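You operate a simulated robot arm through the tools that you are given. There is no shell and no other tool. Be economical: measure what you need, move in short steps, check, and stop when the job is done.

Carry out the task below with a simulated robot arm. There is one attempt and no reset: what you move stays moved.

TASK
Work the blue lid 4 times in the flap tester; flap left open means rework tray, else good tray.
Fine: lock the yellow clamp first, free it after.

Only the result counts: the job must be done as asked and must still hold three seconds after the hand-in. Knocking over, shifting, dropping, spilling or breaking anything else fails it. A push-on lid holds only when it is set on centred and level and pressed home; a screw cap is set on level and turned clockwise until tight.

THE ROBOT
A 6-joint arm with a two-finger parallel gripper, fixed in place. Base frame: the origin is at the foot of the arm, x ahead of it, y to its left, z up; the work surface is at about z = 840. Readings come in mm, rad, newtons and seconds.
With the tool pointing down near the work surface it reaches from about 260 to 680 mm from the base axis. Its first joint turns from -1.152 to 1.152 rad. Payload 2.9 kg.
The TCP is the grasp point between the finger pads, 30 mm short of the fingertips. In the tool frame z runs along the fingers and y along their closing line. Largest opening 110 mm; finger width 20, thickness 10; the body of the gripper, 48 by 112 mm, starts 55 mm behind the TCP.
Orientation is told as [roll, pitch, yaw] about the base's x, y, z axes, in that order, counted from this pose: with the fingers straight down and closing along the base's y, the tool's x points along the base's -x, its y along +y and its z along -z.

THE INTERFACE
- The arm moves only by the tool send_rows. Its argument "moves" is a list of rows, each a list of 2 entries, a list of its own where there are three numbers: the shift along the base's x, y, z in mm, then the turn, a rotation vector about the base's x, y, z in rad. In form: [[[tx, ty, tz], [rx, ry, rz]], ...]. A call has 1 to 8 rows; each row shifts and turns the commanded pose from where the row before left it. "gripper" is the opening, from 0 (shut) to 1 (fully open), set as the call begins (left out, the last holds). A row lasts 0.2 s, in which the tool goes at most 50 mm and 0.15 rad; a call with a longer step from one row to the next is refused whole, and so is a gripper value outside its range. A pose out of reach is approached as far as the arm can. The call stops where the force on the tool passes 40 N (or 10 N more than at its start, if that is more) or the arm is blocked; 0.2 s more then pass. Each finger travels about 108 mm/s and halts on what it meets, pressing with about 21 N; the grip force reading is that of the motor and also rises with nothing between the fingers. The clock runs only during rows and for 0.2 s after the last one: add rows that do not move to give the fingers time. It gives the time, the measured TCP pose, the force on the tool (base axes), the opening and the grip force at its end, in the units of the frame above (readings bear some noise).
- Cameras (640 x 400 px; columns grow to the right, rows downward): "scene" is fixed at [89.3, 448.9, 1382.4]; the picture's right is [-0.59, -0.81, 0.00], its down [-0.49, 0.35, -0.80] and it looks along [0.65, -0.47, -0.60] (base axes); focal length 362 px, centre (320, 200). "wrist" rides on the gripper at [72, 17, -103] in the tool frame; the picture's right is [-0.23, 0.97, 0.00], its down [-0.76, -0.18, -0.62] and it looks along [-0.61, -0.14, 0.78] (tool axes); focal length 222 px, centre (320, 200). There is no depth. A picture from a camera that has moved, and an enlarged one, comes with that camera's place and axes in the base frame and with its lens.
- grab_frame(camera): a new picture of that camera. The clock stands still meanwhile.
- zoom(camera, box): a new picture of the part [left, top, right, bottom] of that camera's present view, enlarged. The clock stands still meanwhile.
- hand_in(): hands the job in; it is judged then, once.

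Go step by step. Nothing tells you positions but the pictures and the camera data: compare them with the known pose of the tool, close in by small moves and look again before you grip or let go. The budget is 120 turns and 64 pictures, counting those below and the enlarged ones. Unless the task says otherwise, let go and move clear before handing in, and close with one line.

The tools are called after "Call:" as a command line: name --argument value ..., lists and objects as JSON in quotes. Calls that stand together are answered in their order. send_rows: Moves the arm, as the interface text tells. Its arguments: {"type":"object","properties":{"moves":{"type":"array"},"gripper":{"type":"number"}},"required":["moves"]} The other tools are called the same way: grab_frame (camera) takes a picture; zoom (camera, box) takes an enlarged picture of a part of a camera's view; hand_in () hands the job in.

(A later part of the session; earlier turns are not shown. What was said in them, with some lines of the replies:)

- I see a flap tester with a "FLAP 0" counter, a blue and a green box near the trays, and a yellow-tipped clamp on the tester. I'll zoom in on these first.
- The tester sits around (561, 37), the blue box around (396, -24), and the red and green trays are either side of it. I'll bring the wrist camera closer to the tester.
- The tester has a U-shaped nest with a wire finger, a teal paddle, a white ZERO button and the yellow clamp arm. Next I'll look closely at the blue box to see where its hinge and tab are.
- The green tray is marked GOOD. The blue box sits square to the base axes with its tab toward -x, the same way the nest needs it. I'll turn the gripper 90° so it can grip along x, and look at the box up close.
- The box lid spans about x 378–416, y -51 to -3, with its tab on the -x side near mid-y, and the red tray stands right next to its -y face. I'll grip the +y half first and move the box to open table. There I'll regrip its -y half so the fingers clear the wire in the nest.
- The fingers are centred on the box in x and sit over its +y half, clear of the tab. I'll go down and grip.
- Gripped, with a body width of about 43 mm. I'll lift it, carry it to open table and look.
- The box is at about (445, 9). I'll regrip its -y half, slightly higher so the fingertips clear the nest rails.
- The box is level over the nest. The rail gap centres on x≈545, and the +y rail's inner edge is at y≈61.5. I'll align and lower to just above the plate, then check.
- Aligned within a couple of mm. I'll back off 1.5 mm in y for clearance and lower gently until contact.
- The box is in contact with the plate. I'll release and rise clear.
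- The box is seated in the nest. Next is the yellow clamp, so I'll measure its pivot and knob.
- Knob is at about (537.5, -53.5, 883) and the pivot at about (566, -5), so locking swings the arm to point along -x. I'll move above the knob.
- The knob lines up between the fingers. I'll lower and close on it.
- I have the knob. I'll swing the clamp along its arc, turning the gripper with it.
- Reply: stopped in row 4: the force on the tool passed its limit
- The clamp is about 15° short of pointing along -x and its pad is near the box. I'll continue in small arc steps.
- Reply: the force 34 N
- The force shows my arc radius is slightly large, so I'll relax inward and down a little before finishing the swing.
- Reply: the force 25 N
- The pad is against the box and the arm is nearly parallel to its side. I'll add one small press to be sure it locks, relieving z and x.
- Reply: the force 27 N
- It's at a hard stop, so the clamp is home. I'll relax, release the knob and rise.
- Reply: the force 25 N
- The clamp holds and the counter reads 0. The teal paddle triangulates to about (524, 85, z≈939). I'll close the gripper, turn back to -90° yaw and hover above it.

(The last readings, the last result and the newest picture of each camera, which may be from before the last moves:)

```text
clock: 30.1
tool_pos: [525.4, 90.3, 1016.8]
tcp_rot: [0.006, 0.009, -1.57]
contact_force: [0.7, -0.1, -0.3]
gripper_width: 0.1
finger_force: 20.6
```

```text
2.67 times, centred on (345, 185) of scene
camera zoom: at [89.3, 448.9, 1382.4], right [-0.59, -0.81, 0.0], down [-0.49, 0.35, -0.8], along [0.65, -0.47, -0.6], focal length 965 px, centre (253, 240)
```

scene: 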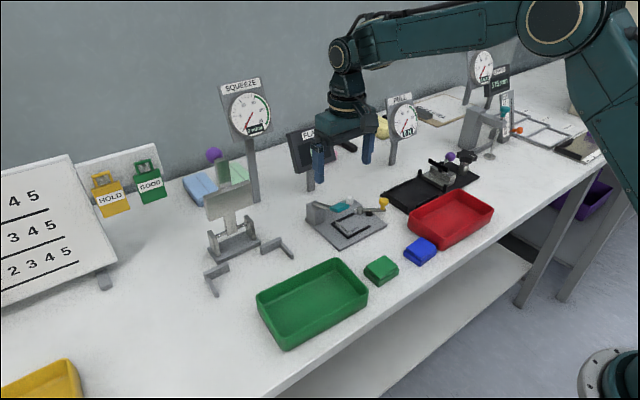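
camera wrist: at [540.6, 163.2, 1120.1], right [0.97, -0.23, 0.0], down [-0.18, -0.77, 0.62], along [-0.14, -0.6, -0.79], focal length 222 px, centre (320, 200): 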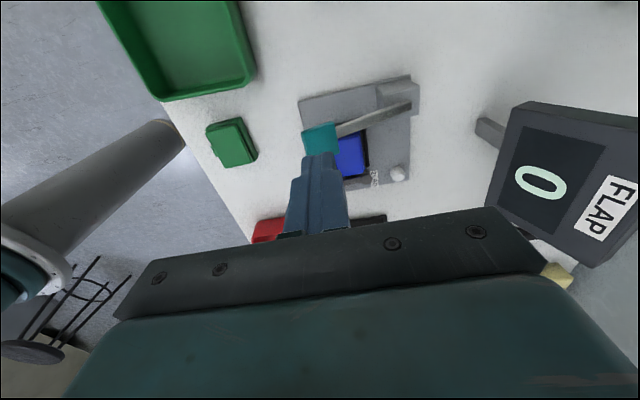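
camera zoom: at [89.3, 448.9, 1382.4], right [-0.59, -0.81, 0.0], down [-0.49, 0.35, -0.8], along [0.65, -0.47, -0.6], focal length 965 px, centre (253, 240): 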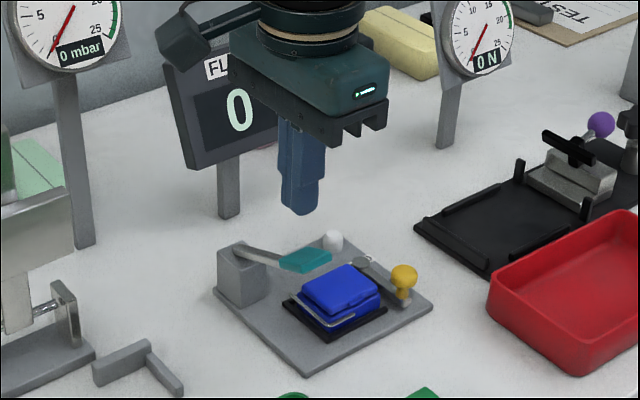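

The counter is readable from the wrist camera. I'll lower onto the paddle to feel for contact.

Call:
send_rows --moves '[[[-1, -1, -14], [0, 0, 0]], [[-1, -1, -14], [0, 0, 0]], [[0, 0, -12], [0, 0, 0]], [[0, 0, -8], [0, 0, 0]], [[0, 0, -6], [0, 0, 0]]]'

Call:
zoom --camera "scene" --box '[290, 170, 410, 260]'

```text
clock: 31.3
tool_pos: [524.0, 86.7, 962.0]
tcp_rot: [0.008, 0.005, -1.572]
contact_force: [-1.5, 0.1, 3.6]
gripper_width: 0.0
finger_force: 20.6
```

```text
4.44 times, centred on (350, 215) of scene
camera zoom: at [89.3, 448.9, 1382.4], right [-0.59, -0.81, 0.0], down [-0.49, 0.35, -0.8], along [0.65, -0.47, -0.6], focal length 1609 px, centre (187, 133)
```

zoom: 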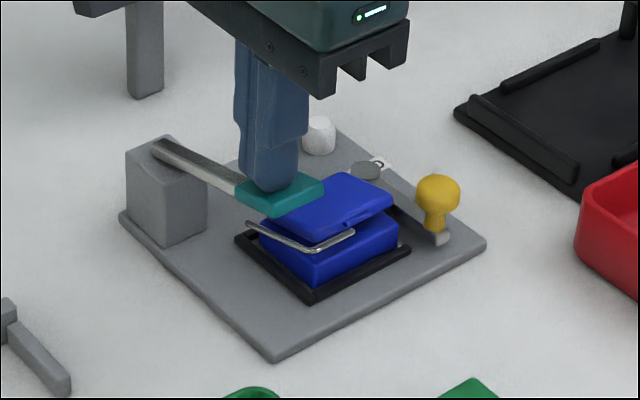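

The paddle is lifting the lid with about 4 N. I'll continue the stroke down.

Call:
send_rows --moves '[[[0, 0, -7], [0, 0, 0]], [[0, 0, -7], [0, 0, 0]], [[0, 0, -6], [0, 0, 0]], [[0, 0, 0], [0, 0, 0]]]'

Call:
zoom --camera "scene" --box '[270, 110, 420, 260]'

```text
clock: 32.3
tool_pos: [524.2, 87.8, 941.1]
tcp_rot: [0.006, 0.006, -1.573]
contact_force: [-2.5, -1.7, 4.3]
gripper_width: 0.2
finger_force: 21.1
```

```text
2.67 times, centred on (345, 185) of scene
camera zoom: at [89.2, 448.8, 1382.4], right [-0.59, -0.81, 0.0], down [-0.49, 0.35, -0.8], along [0.65, -0.47, -0.6], focal length 965 px, centre (253, 240)
```

zoom: 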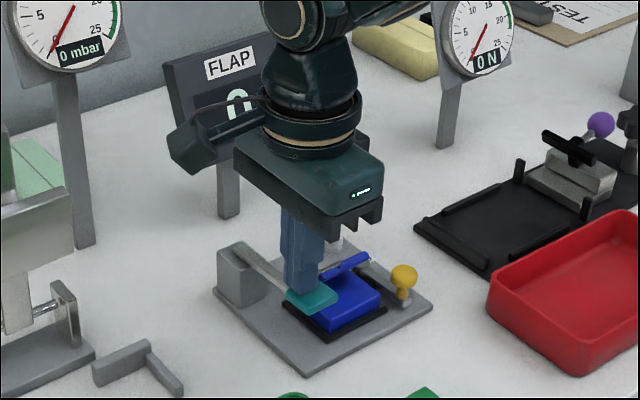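

Call:
send_rows --moves '[[[0, 0, -6], [0, 0, 0]], [[0, 0, -6], [0, 0, 0]], [[0, 0, 0], [0, 0, 0]]]'

Call:
grab_frame --camera "wrist"

```text
clock: 33.1
tool_pos: [525.6, 86.8, 930.4]
tcp_rot: [0.008, 0.007, -1.572]
contact_force: [-2.9, 1.6, 4.5]
gripper_width: 0.1
finger_force: 20.8
```

```text
16 pictures are left
camera wrist: at [540.2, 159.9, 1034.1], right [0.97, -0.23, 0.01], down [-0.18, -0.77, 0.62], along [-0.14, -0.6, -0.79], focal length 222 px, centre (320, 200)
```

wrist: 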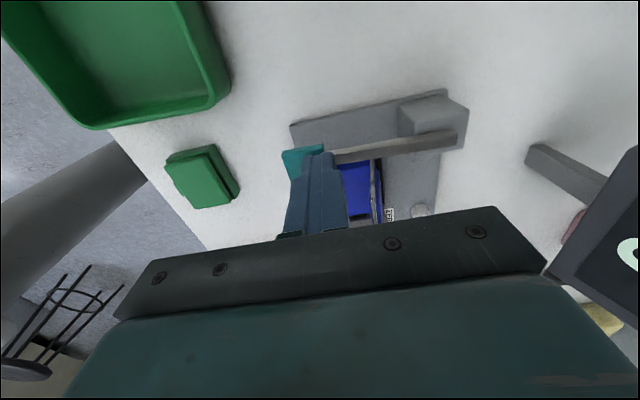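

Call:
send_rows --moves '[[[0, 0, -4], [0, 0, 0]], [[0, 0, -4], [0, 0, 0]], [[0, 0, 0], [0, 0, 0]]]'

```text
clock: 33.9
tool_pos: [524.8, 86.5, 922.4]
tcp_rot: [0.009, 0.008, -1.572]
contact_force: [0.6, -1.1, 4.0]
gripper_width: 0.0
finger_force: 21.6
```

Call:
send_rows --moves '[[[0, 0, -3], [0, 0, 0]], [[0, 0, -3], [0, 0, 0]], [[0, 0, 0], [0, 0, 0]]]'

Call:
zoom --camera "scene" --box '[290, 110, 410, 260]'

```text
clock: 34.9
tool_pos: [523.9, 88.3, 921.4]
tcp_rot: [0.012, 0.006, -1.574]
contact_force: [-7.8, -1.2, 12.5]
gripper_width: 0.2
finger_force: 20.9
stopped in row 3: the force on the tool passed its limit (the readings are from after the stop); the commanded pose is now the measured one
```

```text
2.67 times, centred on (350, 185) of scene
camera zoom: at [88.9, 448.8, 1382.5], right [-0.59, -0.81, 0.0], down [-0.48, 0.35, -0.8], along [0.65, -0.47, -0.6], focal length 965 px, centre (240, 240)
```

zoom: 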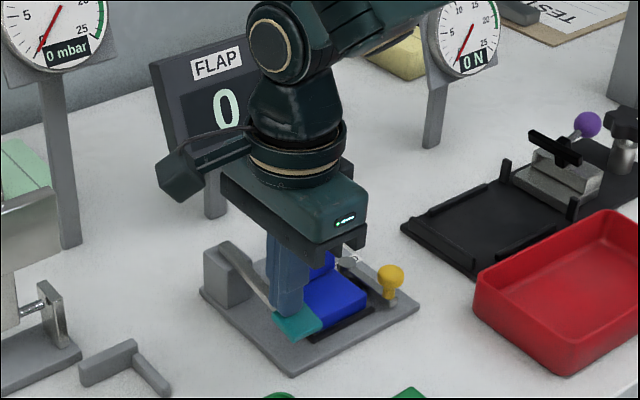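

The bottom stop is at TCP z≈921 and the counter still shows 0, so it may count on the return. I'll lift the paddle fully and look.

Call:
send_rows --moves '[[[0, 0, 10], [0, 0, 0]], [[0, 0, 14], [0, 0, 0]], [[0, 0, 14], [0, 0, 0]], [[0, 0, 14], [0, 0, 0]], [[0, 0, 20], [0, 0, 0]], [[0, 0, 22], [0, 0, 0]], [[0, 0, 0], [0, 0, 0]], [[0, 0, 0], [0, 0, 0]]]'

Call:
zoom --camera "scene" --box '[270, 110, 420, 260]'

```text
clock: 36.7
tool_pos: [525.8, 86.8, 1013.7]
tcp_rot: [0.012, 0.007, -1.572]
contact_force: [-0.3, -0.6, -0.1]
gripper_width: 0.0
finger_force: 20.4
```

```text
2.67 times, centred on (345, 185) of scene
camera zoom: at [89.3, 448.9, 1382.4], right [-0.59, -0.81, 0.0], down [-0.49, 0.35, -0.8], along [0.65, -0.47, -0.6], focal length 965 px, centre (253, 240)
```

zoom: 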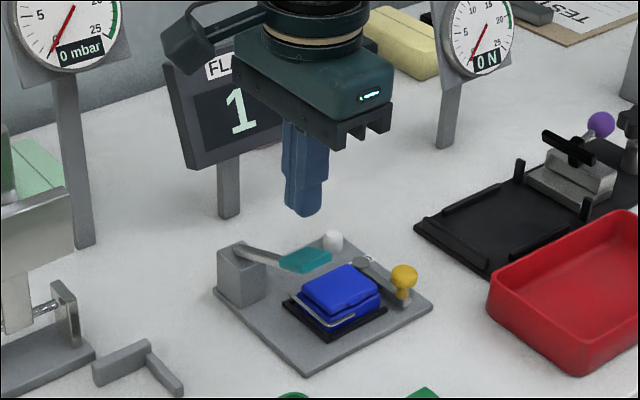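

Counted 1 and the lid fell shut. Second stroke.

Call:
send_rows --moves '[[[0, 0, -20], [0, 0, 0]], [[0, 0, -18], [0, 0, 0]], [[0, 0, -14], [0, 0, 0]], [[0, 0, -12], [0, 0, 0]], [[0, 0, -11], [0, 0, 0]], [[0, 0, -10], [0, 0, 0]], [[0, 0, -6], [0, 0, 0]], [[0, 0, -2], [0, 0, 0]]]'

Call:
send_rows --moves '[[[0, 0, 10], [0, 0, 0]], [[0, 0, 14], [0, 0, 0]], [[0, 0, 14], [0, 0, 0]], [[0, 0, 14], [0, 0, 0]], [[0, 0, 20], [0, 0, 0]], [[0, 0, 21], [0, 0, 0]], [[0, 0, 0], [0, 0, 0]], [[0, 0, 0], [0, 0, 0]]]'

Call:
zoom --camera "scene" --box '[270, 110, 420, 260]'

```text
clock: 38.5
tool_pos: [526.3, 85.7, 919.8]
tcp_rot: [0.016, 0.007, -1.575]
contact_force: [-0.2, -3.9, 8.2]
gripper_width: 0.0
finger_force: 21.7
```

```text
clock: 40.3
tool_pos: [525.3, 87.4, 1012.4]
tcp_rot: [0.012, 0.007, -1.574]
contact_force: [0.9, 0.0, -0.3]
gripper_width: 0.0
finger_force: 21.3
```

```text
2.67 times, centred on (345, 185) of scene
camera zoom: at [89.3, 448.9, 1382.4], right [-0.59, -0.81, 0.0], down [-0.49, 0.35, -0.8], along [0.65, -0.47, -0.6], focal length 965 px, centre (253, 240)
```

zoom: 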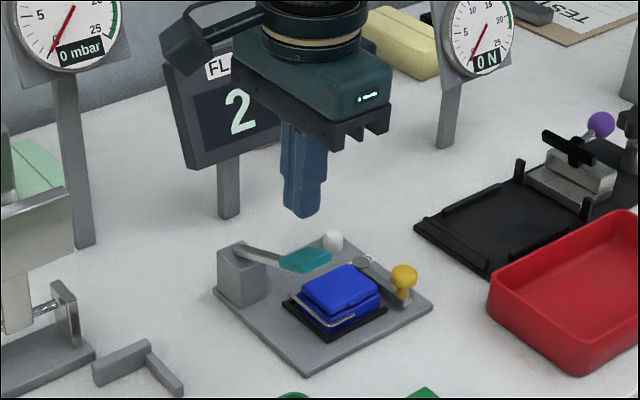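

Count 2. Now the third stroke.

Call:
send_rows --moves '[[[0, 0, -20], [0, 0, 0]], [[0, 0, -18], [0, 0, 0]], [[0, 0, -14], [0, 0, 0]], [[0, 0, -12], [0, 0, 0]], [[0, 0, -11], [0, 0, 0]], [[0, 0, -10], [0, 0, 0]], [[0, 0, -6], [0, 0, 0]], [[0, 0, -2], [0, 0, 0]]]'

Call:
send_rows --moves '[[[0, 0, 10], [0, 0, 0]], [[0, 0, 14], [0, 0, 0]], [[0, 0, 14], [0, 0, 0]], [[0, 0, 14], [0, 0, 0]], [[0, 0, 20], [0, 0, 0]], [[0, 0, 21], [0, 0, 0]], [[0, 0, 0], [0, 0, 0]], [[0, 0, 0], [0, 0, 0]]]'

Call:
zoom --camera "scene" --box '[270, 110, 420, 260]'

```text
clock: 42.1
tool_pos: [526.2, 87.0, 921.3]
tcp_rot: [0.016, 0.007, -1.575]
contact_force: [3.0, -1.0, 6.7]
gripper_width: 0.0
finger_force: 21.6
```

```text
clock: 43.9
tool_pos: [525.4, 87.9, 1014.7]
tcp_rot: [0.014, 0.007, -1.573]
contact_force: [0.3, -0.6, 0.1]
gripper_width: 0.0
finger_force: 20.9
```

```text
2.67 times, centred on (345, 185) of scene
camera zoom: at [89.3, 448.9, 1382.4], right [-0.59, -0.81, 0.0], down [-0.49, 0.35, -0.8], along [0.65, -0.47, -0.6], focal length 965 px, centre (253, 240)
```

zoom: 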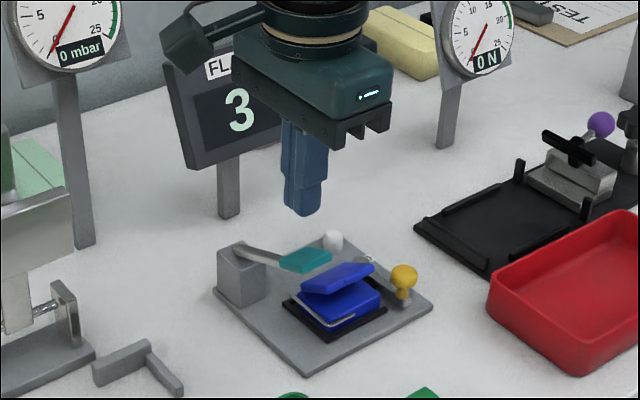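

Count 3, and this time the lid stayed partly open. Fourth stroke.

Call:
send_rows --moves '[[[0, 0, -20], [0, 0, 0]], [[0, 0, -18], [0, 0, 0]], [[0, 0, -14], [0, 0, 0]], [[0, 0, -12], [0, 0, 0]], [[0, 0, -11], [0, 0, 0]], [[0, 0, -10], [0, 0, 0]], [[0, 0, -6], [0, 0, 0]], [[0, 0, -2], [0, 0, 0]]]'

Call:
send_rows --moves '[[[0, 0, 10], [0, 0, 0]], [[0, 0, 14], [0, 0, 0]], [[0, 0, 14], [0, 0, 0]], [[0, 0, 14], [0, 0, 0]], [[0, 0, 20], [0, 0, 0]], [[0, 0, 21], [0, 0, 0]], [[0, 0, 0], [0, 0, 0]], [[0, 0, 0], [0, 0, 0]]]'

Call:
zoom --camera "scene" --box '[270, 110, 420, 260]'

```text
clock: 45.7
tool_pos: [525.2, 87.8, 919.9]
tcp_rot: [0.014, 0.007, -1.573]
contact_force: [-3.6, 0.3, 10.8]
gripper_width: 0.2
finger_force: 20.7
```

```text
clock: 47.5
tool_pos: [524.8, 87.5, 1010.5]
tcp_rot: [0.012, 0.007, -1.574]
contact_force: [0.1, -0.4, -0.2]
gripper_width: 0.0
finger_force: 21.3
```

```text
2.67 times, centred on (345, 185) of scene
camera zoom: at [89.3, 448.9, 1382.4], right [-0.59, -0.81, 0.0], down [-0.49, 0.35, -0.8], along [0.65, -0.47, -0.6], focal length 965 px, centre (253, 240)
```

zoom: 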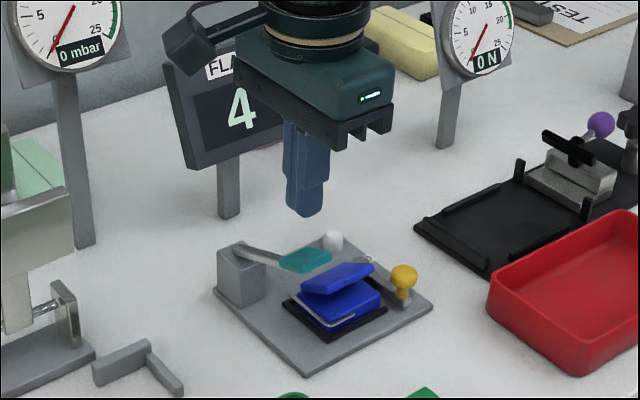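

The counter reads 4 and the lid stays open, so the box goes to the rework tray. First I'll go back over the clamp knob at the pose where I released it.

Call:
send_rows --moves '[[[-2, -17, 0], [0, 0, -0.15]], [[-2, -17, 0], [0, 0, -0.15]], [[-2, -17, 0], [0, 0, -0.15]], [[-2, -17, 0], [0, 0, -0.15]], [[-2, -17, 0], [0, 0, -0.15]], [[-3, -17, 0], [0, 0, -0.15]], [[0, 0, -30], [0, 0, 0]], [[0, 0, -30], [0, 0, 0]]]' --gripper 0.36

Call:
grab_frame --camera "wrist"

```text
clock: 49.3
tool_pos: [513.4, -13.0, 951.8]
tcp_rot: [0.011, 0.008, -2.472]
contact_force: [0.0, 0.3, -0.3]
gripper_width: 39.9
finger_force: 0.1
```

```text
10 pictures are left
camera wrist: at [578.8, 19.6, 1056.1], right [0.42, -0.91, 0.01], down [-0.72, -0.33, 0.62], along [-0.55, -0.27, -0.79], focal length 222 px, centre (320, 200)
```

wrist: 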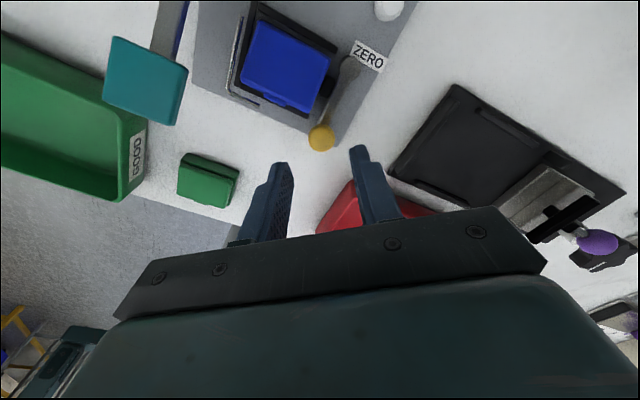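

Call:
send_rows --moves '[[[0, -2, -15], [0, 0, 0]], [[0, 0, -15], [0, 0, 0]], [[0, 0, -15.5], [0, 0, 0]], [[0, 0, 0], [0, 0, 0]]]'

Call:
send_rows --moves '[[[0, 0, 0], [0, 0, 0]], [[0, 0, 0], [0, 0, 0]], [[0, 0, 0], [0, 0, 0]]]' --gripper 0.05

```text
clock: 50.3
tool_pos: [511.9, -15.9, 906.6]
tcp_rot: [0.014, 0.007, -2.474]
contact_force: [0.0, -0.3, 0.3]
gripper_width: 39.6
finger_force: 0.0
```

```text
clock: 51.1
tool_pos: [512.6, -16.0, 906.5]
tcp_rot: [0.013, 0.007, -2.474]
contact_force: [2.3, -1.6, -3.8]
gripper_width: 21.3
finger_force: 45.4
```

Call:
send_rows --moves '[[[0.5, -5.2, 0], [0, 0, 0.1]], [[1.2, -4.8, 0], [0, 0, 0.1]], [[1.8, -4.6, 0], [0, 0, 0.1]], [[0, 0, 0], [0, 0, 0]]]'

```text
clock: 52.1
tool_pos: [515.7, -32.1, 906.7]
tcp_rot: [0.01, 0.006, -2.173]
contact_force: [-4.9, -5.5, -3.4]
gripper_width: 21.0
finger_force: 45.1
```

Call:
send_rows --moves '[[[3.5, -6.7, 0], [0, 0, 0.145]], [[4.4, -7.0, 0], [0, 0, 0.145]], [[5.4, -6.4, 0], [0, 0, 0.145]], [[6.2, -5.4, 0], [0, 0, 0.145]], [[0, 0, 0], [0, 0, 0]]]'

```text
clock: 53.3
tool_pos: [534.0, -56.9, 906.3]
tcp_rot: [0.006, 0.007, -1.592]
contact_force: [-20.7, -10.7, 4.8]
gripper_width: 21.1
finger_force: 45.2
```

It's back at its start position. I'll relax, release and rise.

Call:
send_rows --moves '[[[-1.2, -0.8, 0], [0, 0, 0]], [[0, 0, 0], [0, 0, 0]]]'

Call:
send_rows --moves '[[[0, 0, 0], [0, 0, 0]], [[0, 0, 0], [0, 0, 0]], [[0, 0, 15], [0, 0, 0]], [[0, 0, 25], [0, 0, 0]], [[0, 10, 25], [0, 0, 0.02]], [[0, 20, 0], [0, 0, 0]]]' --gripper 0.5

Call:
grab_frame --camera "wrist"

Call:
zoom --camera "scene" --box '[290, 170, 500, 290]'

```text
clock: 53.9
tool_pos: [534.2, -58.3, 906.6]
tcp_rot: [0.009, 0.008, -1.591]
contact_force: [-10.5, -5.4, -3.7]
gripper_width: 21.2
finger_force: 44.6
```

```text
clock: 55.3
tool_pos: [534.0, -27.8, 972.1]
tcp_rot: [0.012, 0.006, -1.571]
contact_force: [0.7, 0.4, -0.7]
gripper_width: 54.8
finger_force: 0.1
```

```text
9 pictures are left
camera wrist: at [549.7, 45.1, 1076.0], right [0.97, -0.23, 0.01], down [-0.19, -0.77, 0.62], along [-0.13, -0.6, -0.79], focal length 222 px, centre (320, 200)
```

wrist: 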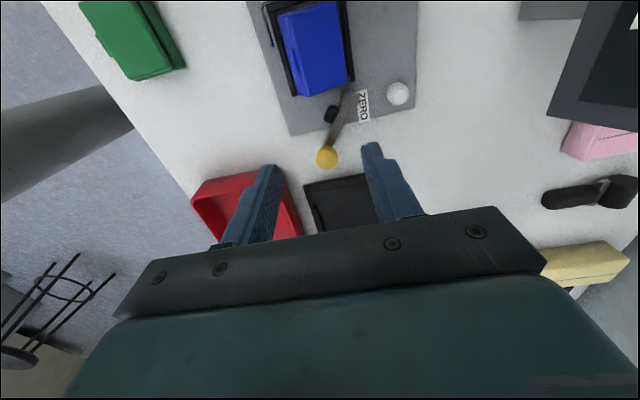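

```text
3.05 times, centred on (395, 230) of scene
camera zoom: at [89.4, 448.9, 1382.4], right [-0.59, -0.81, 0.0], down [-0.49, 0.35, -0.8], along [0.65, -0.47, -0.6], focal length 1103 px, centre (91, 109)
```

zoom: 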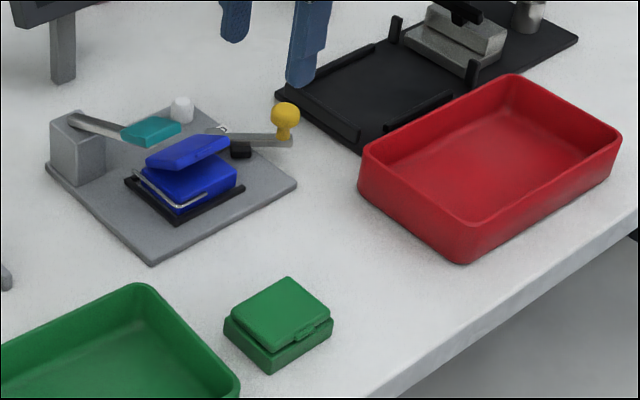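

The clamp is back where it started. I'll grip the box body again on its -y half.

Call:
send_rows --moves '[[[6, 22, 0], [0, 0, 0]], [[4.5, 21.5, 0], [0, 0, 0]], [[0, 0, -25], [0, 0, 0]], [[0, 0, -20], [0, 0, 0]], [[0, 0, 0], [0, 0, 0]]]'

Call:
zoom --camera "wrist" --box '[220, 40, 420, 210]'

```text
clock: 56.5
tool_pos: [544.9, 17.1, 926.2]
tcp_rot: [0.013, 0.007, -1.571]
contact_force: [0.3, -0.5, 0.1]
gripper_width: 54.9
finger_force: 0.0
```

```text
2.35 times, centred on (320, 125) of wrist
camera zoom: at [561.2, 88.8, 1030.6], right [0.97, -0.23, 0.01], down [-0.19, -0.77, 0.62], along [-0.13, -0.6, -0.79], focal length 523 px, centre (320, 376)
```

zoom: 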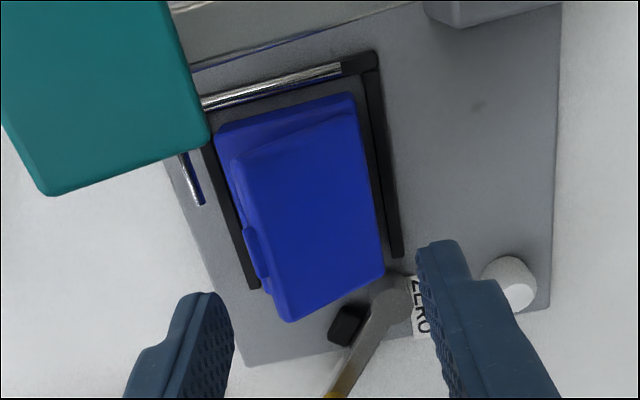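

Call:
send_rows --moves '[[[1, -2, -12], [-0.012, -0.007, 0]], [[0, 0, -12], [0, 0, 0]], [[0, 0, -10], [0, 0, 0]], [[0, 0, -5], [0, 0, 0]], [[0, 0, 0], [0, 0, 0]]]'

Call:
zoom --camera "scene" --box '[295, 175, 405, 260]'

```text
clock: 57.7
tool_pos: [544.9, 12.8, 889.2]
tcp_rot: [0.021, -0.005, -1.573]
contact_force: [0.4, -0.4, 0.3]
gripper_width: 54.7
finger_force: 0.0
```

```text
4.71 times, centred on (350, 218) of scene
camera zoom: at [89.3, 448.9, 1382.4], right [-0.59, -0.81, 0.0], down [-0.49, 0.35, -0.8], along [0.65, -0.47, -0.6], focal length 1703 px, centre (179, 118)
```

zoom: 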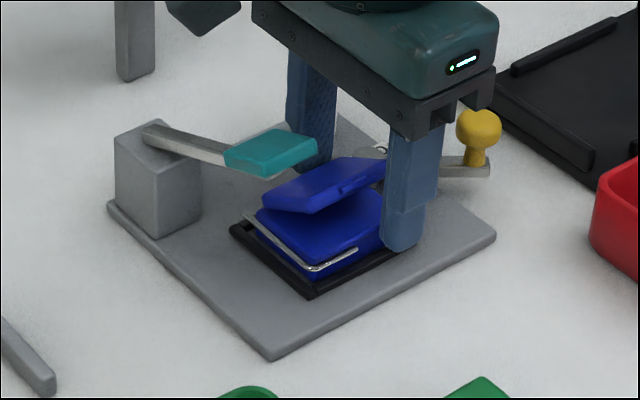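

Call:
send_rows --moves '[[[0.5, 1, -1.2], [0.005, 0.021, 0]], [[0, 0, -1], [0, 0, 0]], [[0, 0, 0], [0, 0, 0]]]'

Call:
send_rows --moves '[[[0, 0, 0], [0, 0, 0]], [[0, 0, 0], [0, 0, 0]], [[0, 0, 0], [0, 0, 0]]]' --gripper 0.3

```text
clock: 58.5
tool_pos: [547.2, 15.2, 886.7]
tcp_rot: [-0.002, -0.002, -1.573]
contact_force: [-0.8, -0.2, 0.6]
gripper_width: 54.9
finger_force: 0.1
```

```text
clock: 59.3
tool_pos: [545.6, 14.1, 886.6]
tcp_rot: [-0.001, 0.001, -1.573]
contact_force: [-0.7, 0.4, 3.5]
gripper_width: 43.0
finger_force: 21.2
```

Gripped at 43 mm. I'll lift out and carry it toward the red tray, stopping to check that tray's label.

Call:
send_rows --moves '[[[0, 0, 12], [0, 0, 0]], [[0, 0, 20], [0, 0, 0]], [[0, 0, 25], [0, 0, 0]], [[0, 0, 25], [0, 0, 0]], [[-20, -20, 0], [0, 0, 0]], [[-25, -25, 0], [0, 0, 0]], [[-25, -25, 0], [0, 0, 0]]]'

Call:
grab_frame --camera "wrist"

```text
clock: 60.9
tool_pos: [477.2, -54.4, 968.5]
tcp_rot: [-0.003, -0.001, -1.572]
contact_force: [-0.2, -0.8, 0.7]
gripper_width: 43.1
finger_force: 20.9
```

```text
5 pictures are left
camera wrist: at [493.6, 18.6, 1071.8], right [0.97, -0.23, 0.0], down [-0.18, -0.76, 0.62], along [-0.14, -0.61, -0.78], focal length 222 px, centre (320, 200)
```

wrist: 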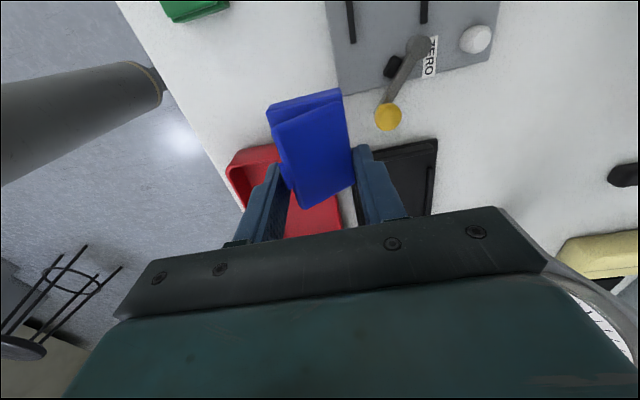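

The box is held with its lid still open. To make sure red is the rework tray, I'll swing around so the wrist camera can see the tray's -y face, where its label should be.

Call:
send_rows --moves '[[[-10, -20, 2], [0, 0, 0.1428]], [[-10, -22, 2], [0, 0, 0.1428]], [[-8, -23, 2], [0, 0, 0.1428]], [[-8, -23, 2], [0, 0, 0.1428]], [[-7, -23, 2], [0, 0, 0.1428]], [[-7, -23, 2], [0, 0, 0.1428]]]'

Call:
send_rows --moves '[[[-7, -24, 0], [0, 0, 0.1428]], [[-7, -24, 0], [0, 0, 0.1428]], [[-5, -24, 0], [0, 0, 0.1428]], [[-5, -24, 0], [0, 0, 0.1428]], [[0, -23, 0], [0, 0, 0.1428]]]'

Call:
grab_frame --camera "wrist"

```text
clock: 62.3
tool_pos: [424.8, -187.9, 979.6]
tcp_rot: [-0.002, 0.0, -0.713]
contact_force: [0.3, 0.8, 1.2]
gripper_width: 43.1
finger_force: 20.9
```

```text
clock: 63.5
tool_pos: [402.8, -307.6, 982.0]
tcp_rot: [-0.002, 0.0, 0.0]
contact_force: [-0.9, 0.4, -0.2]
gripper_width: 43.1
finger_force: 21.1
```

```text
4 pictures are left
camera wrist: at [329.2, -290.5, 1084.3], right [0.23, 0.97, 0.0], down [0.76, -0.18, 0.62], along [0.61, -0.14, -0.78], focal length 222 px, centre (320, 200)
```

wrist: 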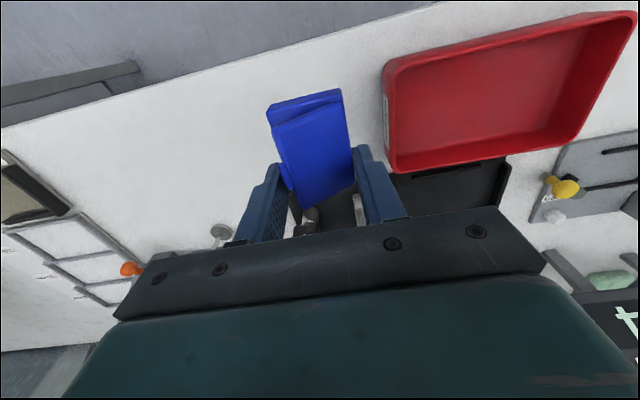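

Call:
zoom --camera "wrist" --box '[350, 60, 430, 180]'

```text
3.33 times, centred on (390, 120) of wrist
camera zoom: at [329.2, -290.5, 1084.3], right [0.23, 0.97, 0.0], down [0.76, -0.18, 0.62], along [0.61, -0.14, -0.78], focal length 740 px, centre (87, 467)
```

zoom: 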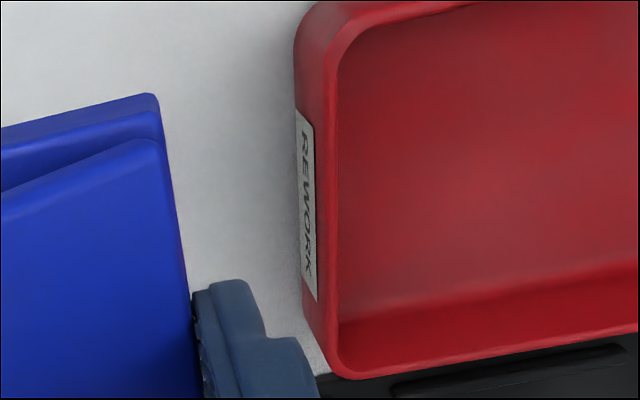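

The label reads REWORK, so red is right. I'll move over the tray's centre and lower.

Call:
send_rows --moves '[[[9, 38, 0], [0, 0, 0]], [[9, 38, 0], [0, 0, 0]], [[10, 38, 0], [0, 0, 0]], [[10, 37, 0], [0, 0, 0]], [[0, 0, -25], [0, 0, 0]], [[0, 0, -20], [0, 0, 0]], [[0, 0, 0], [0, 0, 0]]]'

Call:
grab_frame --camera "scene"

```text
clock: 65.1
tool_pos: [439.5, -158.2, 934.6]
tcp_rot: [-0.002, 0.001, -0.002]
contact_force: [0.6, 0.3, -0.2]
gripper_width: 43.0
finger_force: 21.1
```

```text
2 pictures are left
```

scene: 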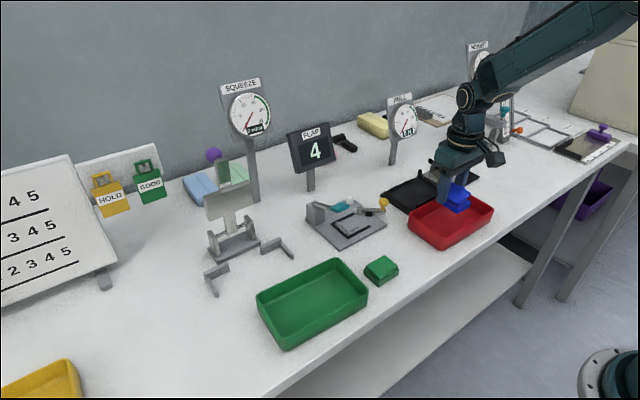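

Call:
send_rows --moves '[[[0, 0, -15], [0, 0, 0]], [[0, 0, -15], [0, 0, 0]], [[0, 0, -10], [0, 0, 0]], [[0, 0, -4], [0, 0, 0]], [[0, 0, 0], [0, 0, 0]]]'

```text
clock: 66.3
tool_pos: [439.8, -156.4, 889.9]
tcp_rot: [-0.002, -0.001, -0.001]
contact_force: [0.4, 0.2, -1.1]
gripper_width: 43.3
finger_force: 21.0
```

Call:
send_rows --moves '[[[0, 0, -2], [0, 0, 0]], [[0, 0, -2], [0, 0, 0]], [[0, 0, -1.5], [0, 0, 0]], [[0, 0, 0], [0, 0, 0]]]'

```text
clock: 67.3
tool_pos: [440.6, -157.5, 885.2]
tcp_rot: [-0.002, 0.001, -0.002]
contact_force: [-0.4, -0.5, -1.0]
gripper_width: 43.0
finger_force: 20.9
```

Call:
send_rows --moves '[[[0, 0, -1], [0, 0, 0]], [[0, 0, -1], [0, 0, 0]], [[0, 0, 0], [0, 0, 0]]]'

```text
clock: 68.1
tool_pos: [440.1, -155.9, 883.9]
tcp_rot: [-0.003, 0.0, -0.001]
contact_force: [-1.8, -0.5, 10.7]
gripper_width: 43.1
finger_force: 21.0
```

The box is on the tray floor. I'll release and rise clear.

Call:
send_rows --moves '[[[0, 0, 0.5], [0, 0, 0]], [[0, 0, 0], [0, 0, 0]], [[0, 0, 0], [0, 0, 0]], [[0, 0, 12], [0, 0, 0]], [[0, 0, 25], [0, 0, 0]], [[0, 0, 35], [0, 0, 0]], [[0, 0, 40], [0, 0, 0]], [[-40, 0, 20], [0, 0, 0]]]' --gripper 0.55

Call:
grab_frame --camera "scene"

```text
clock: 69.9
tool_pos: [397.5, -157.8, 1017.6]
tcp_rot: [-0.002, 0.001, -0.001]
contact_force: [-0.1, 0.2, 0.3]
gripper_width: 60.5
finger_force: 0.0
```

```text
1 pictures are left
```

scene: 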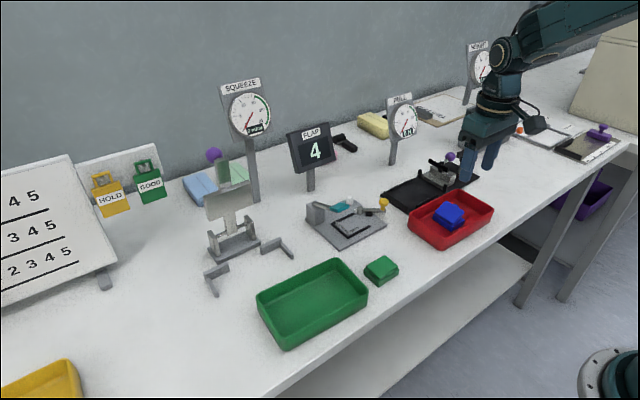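

The blue box rests in the rework tray, the clamp is free, the counter reads 4 and the gripper is clear, so I'm handing in.

Call:
hand_in

```text
The job is handed in.
```

I worked the blue lid 4 times in the flap tester with the yellow clamp locked. The flap stayed open, so I freed the clamp and put the box in the red tray, labelled REWORK.
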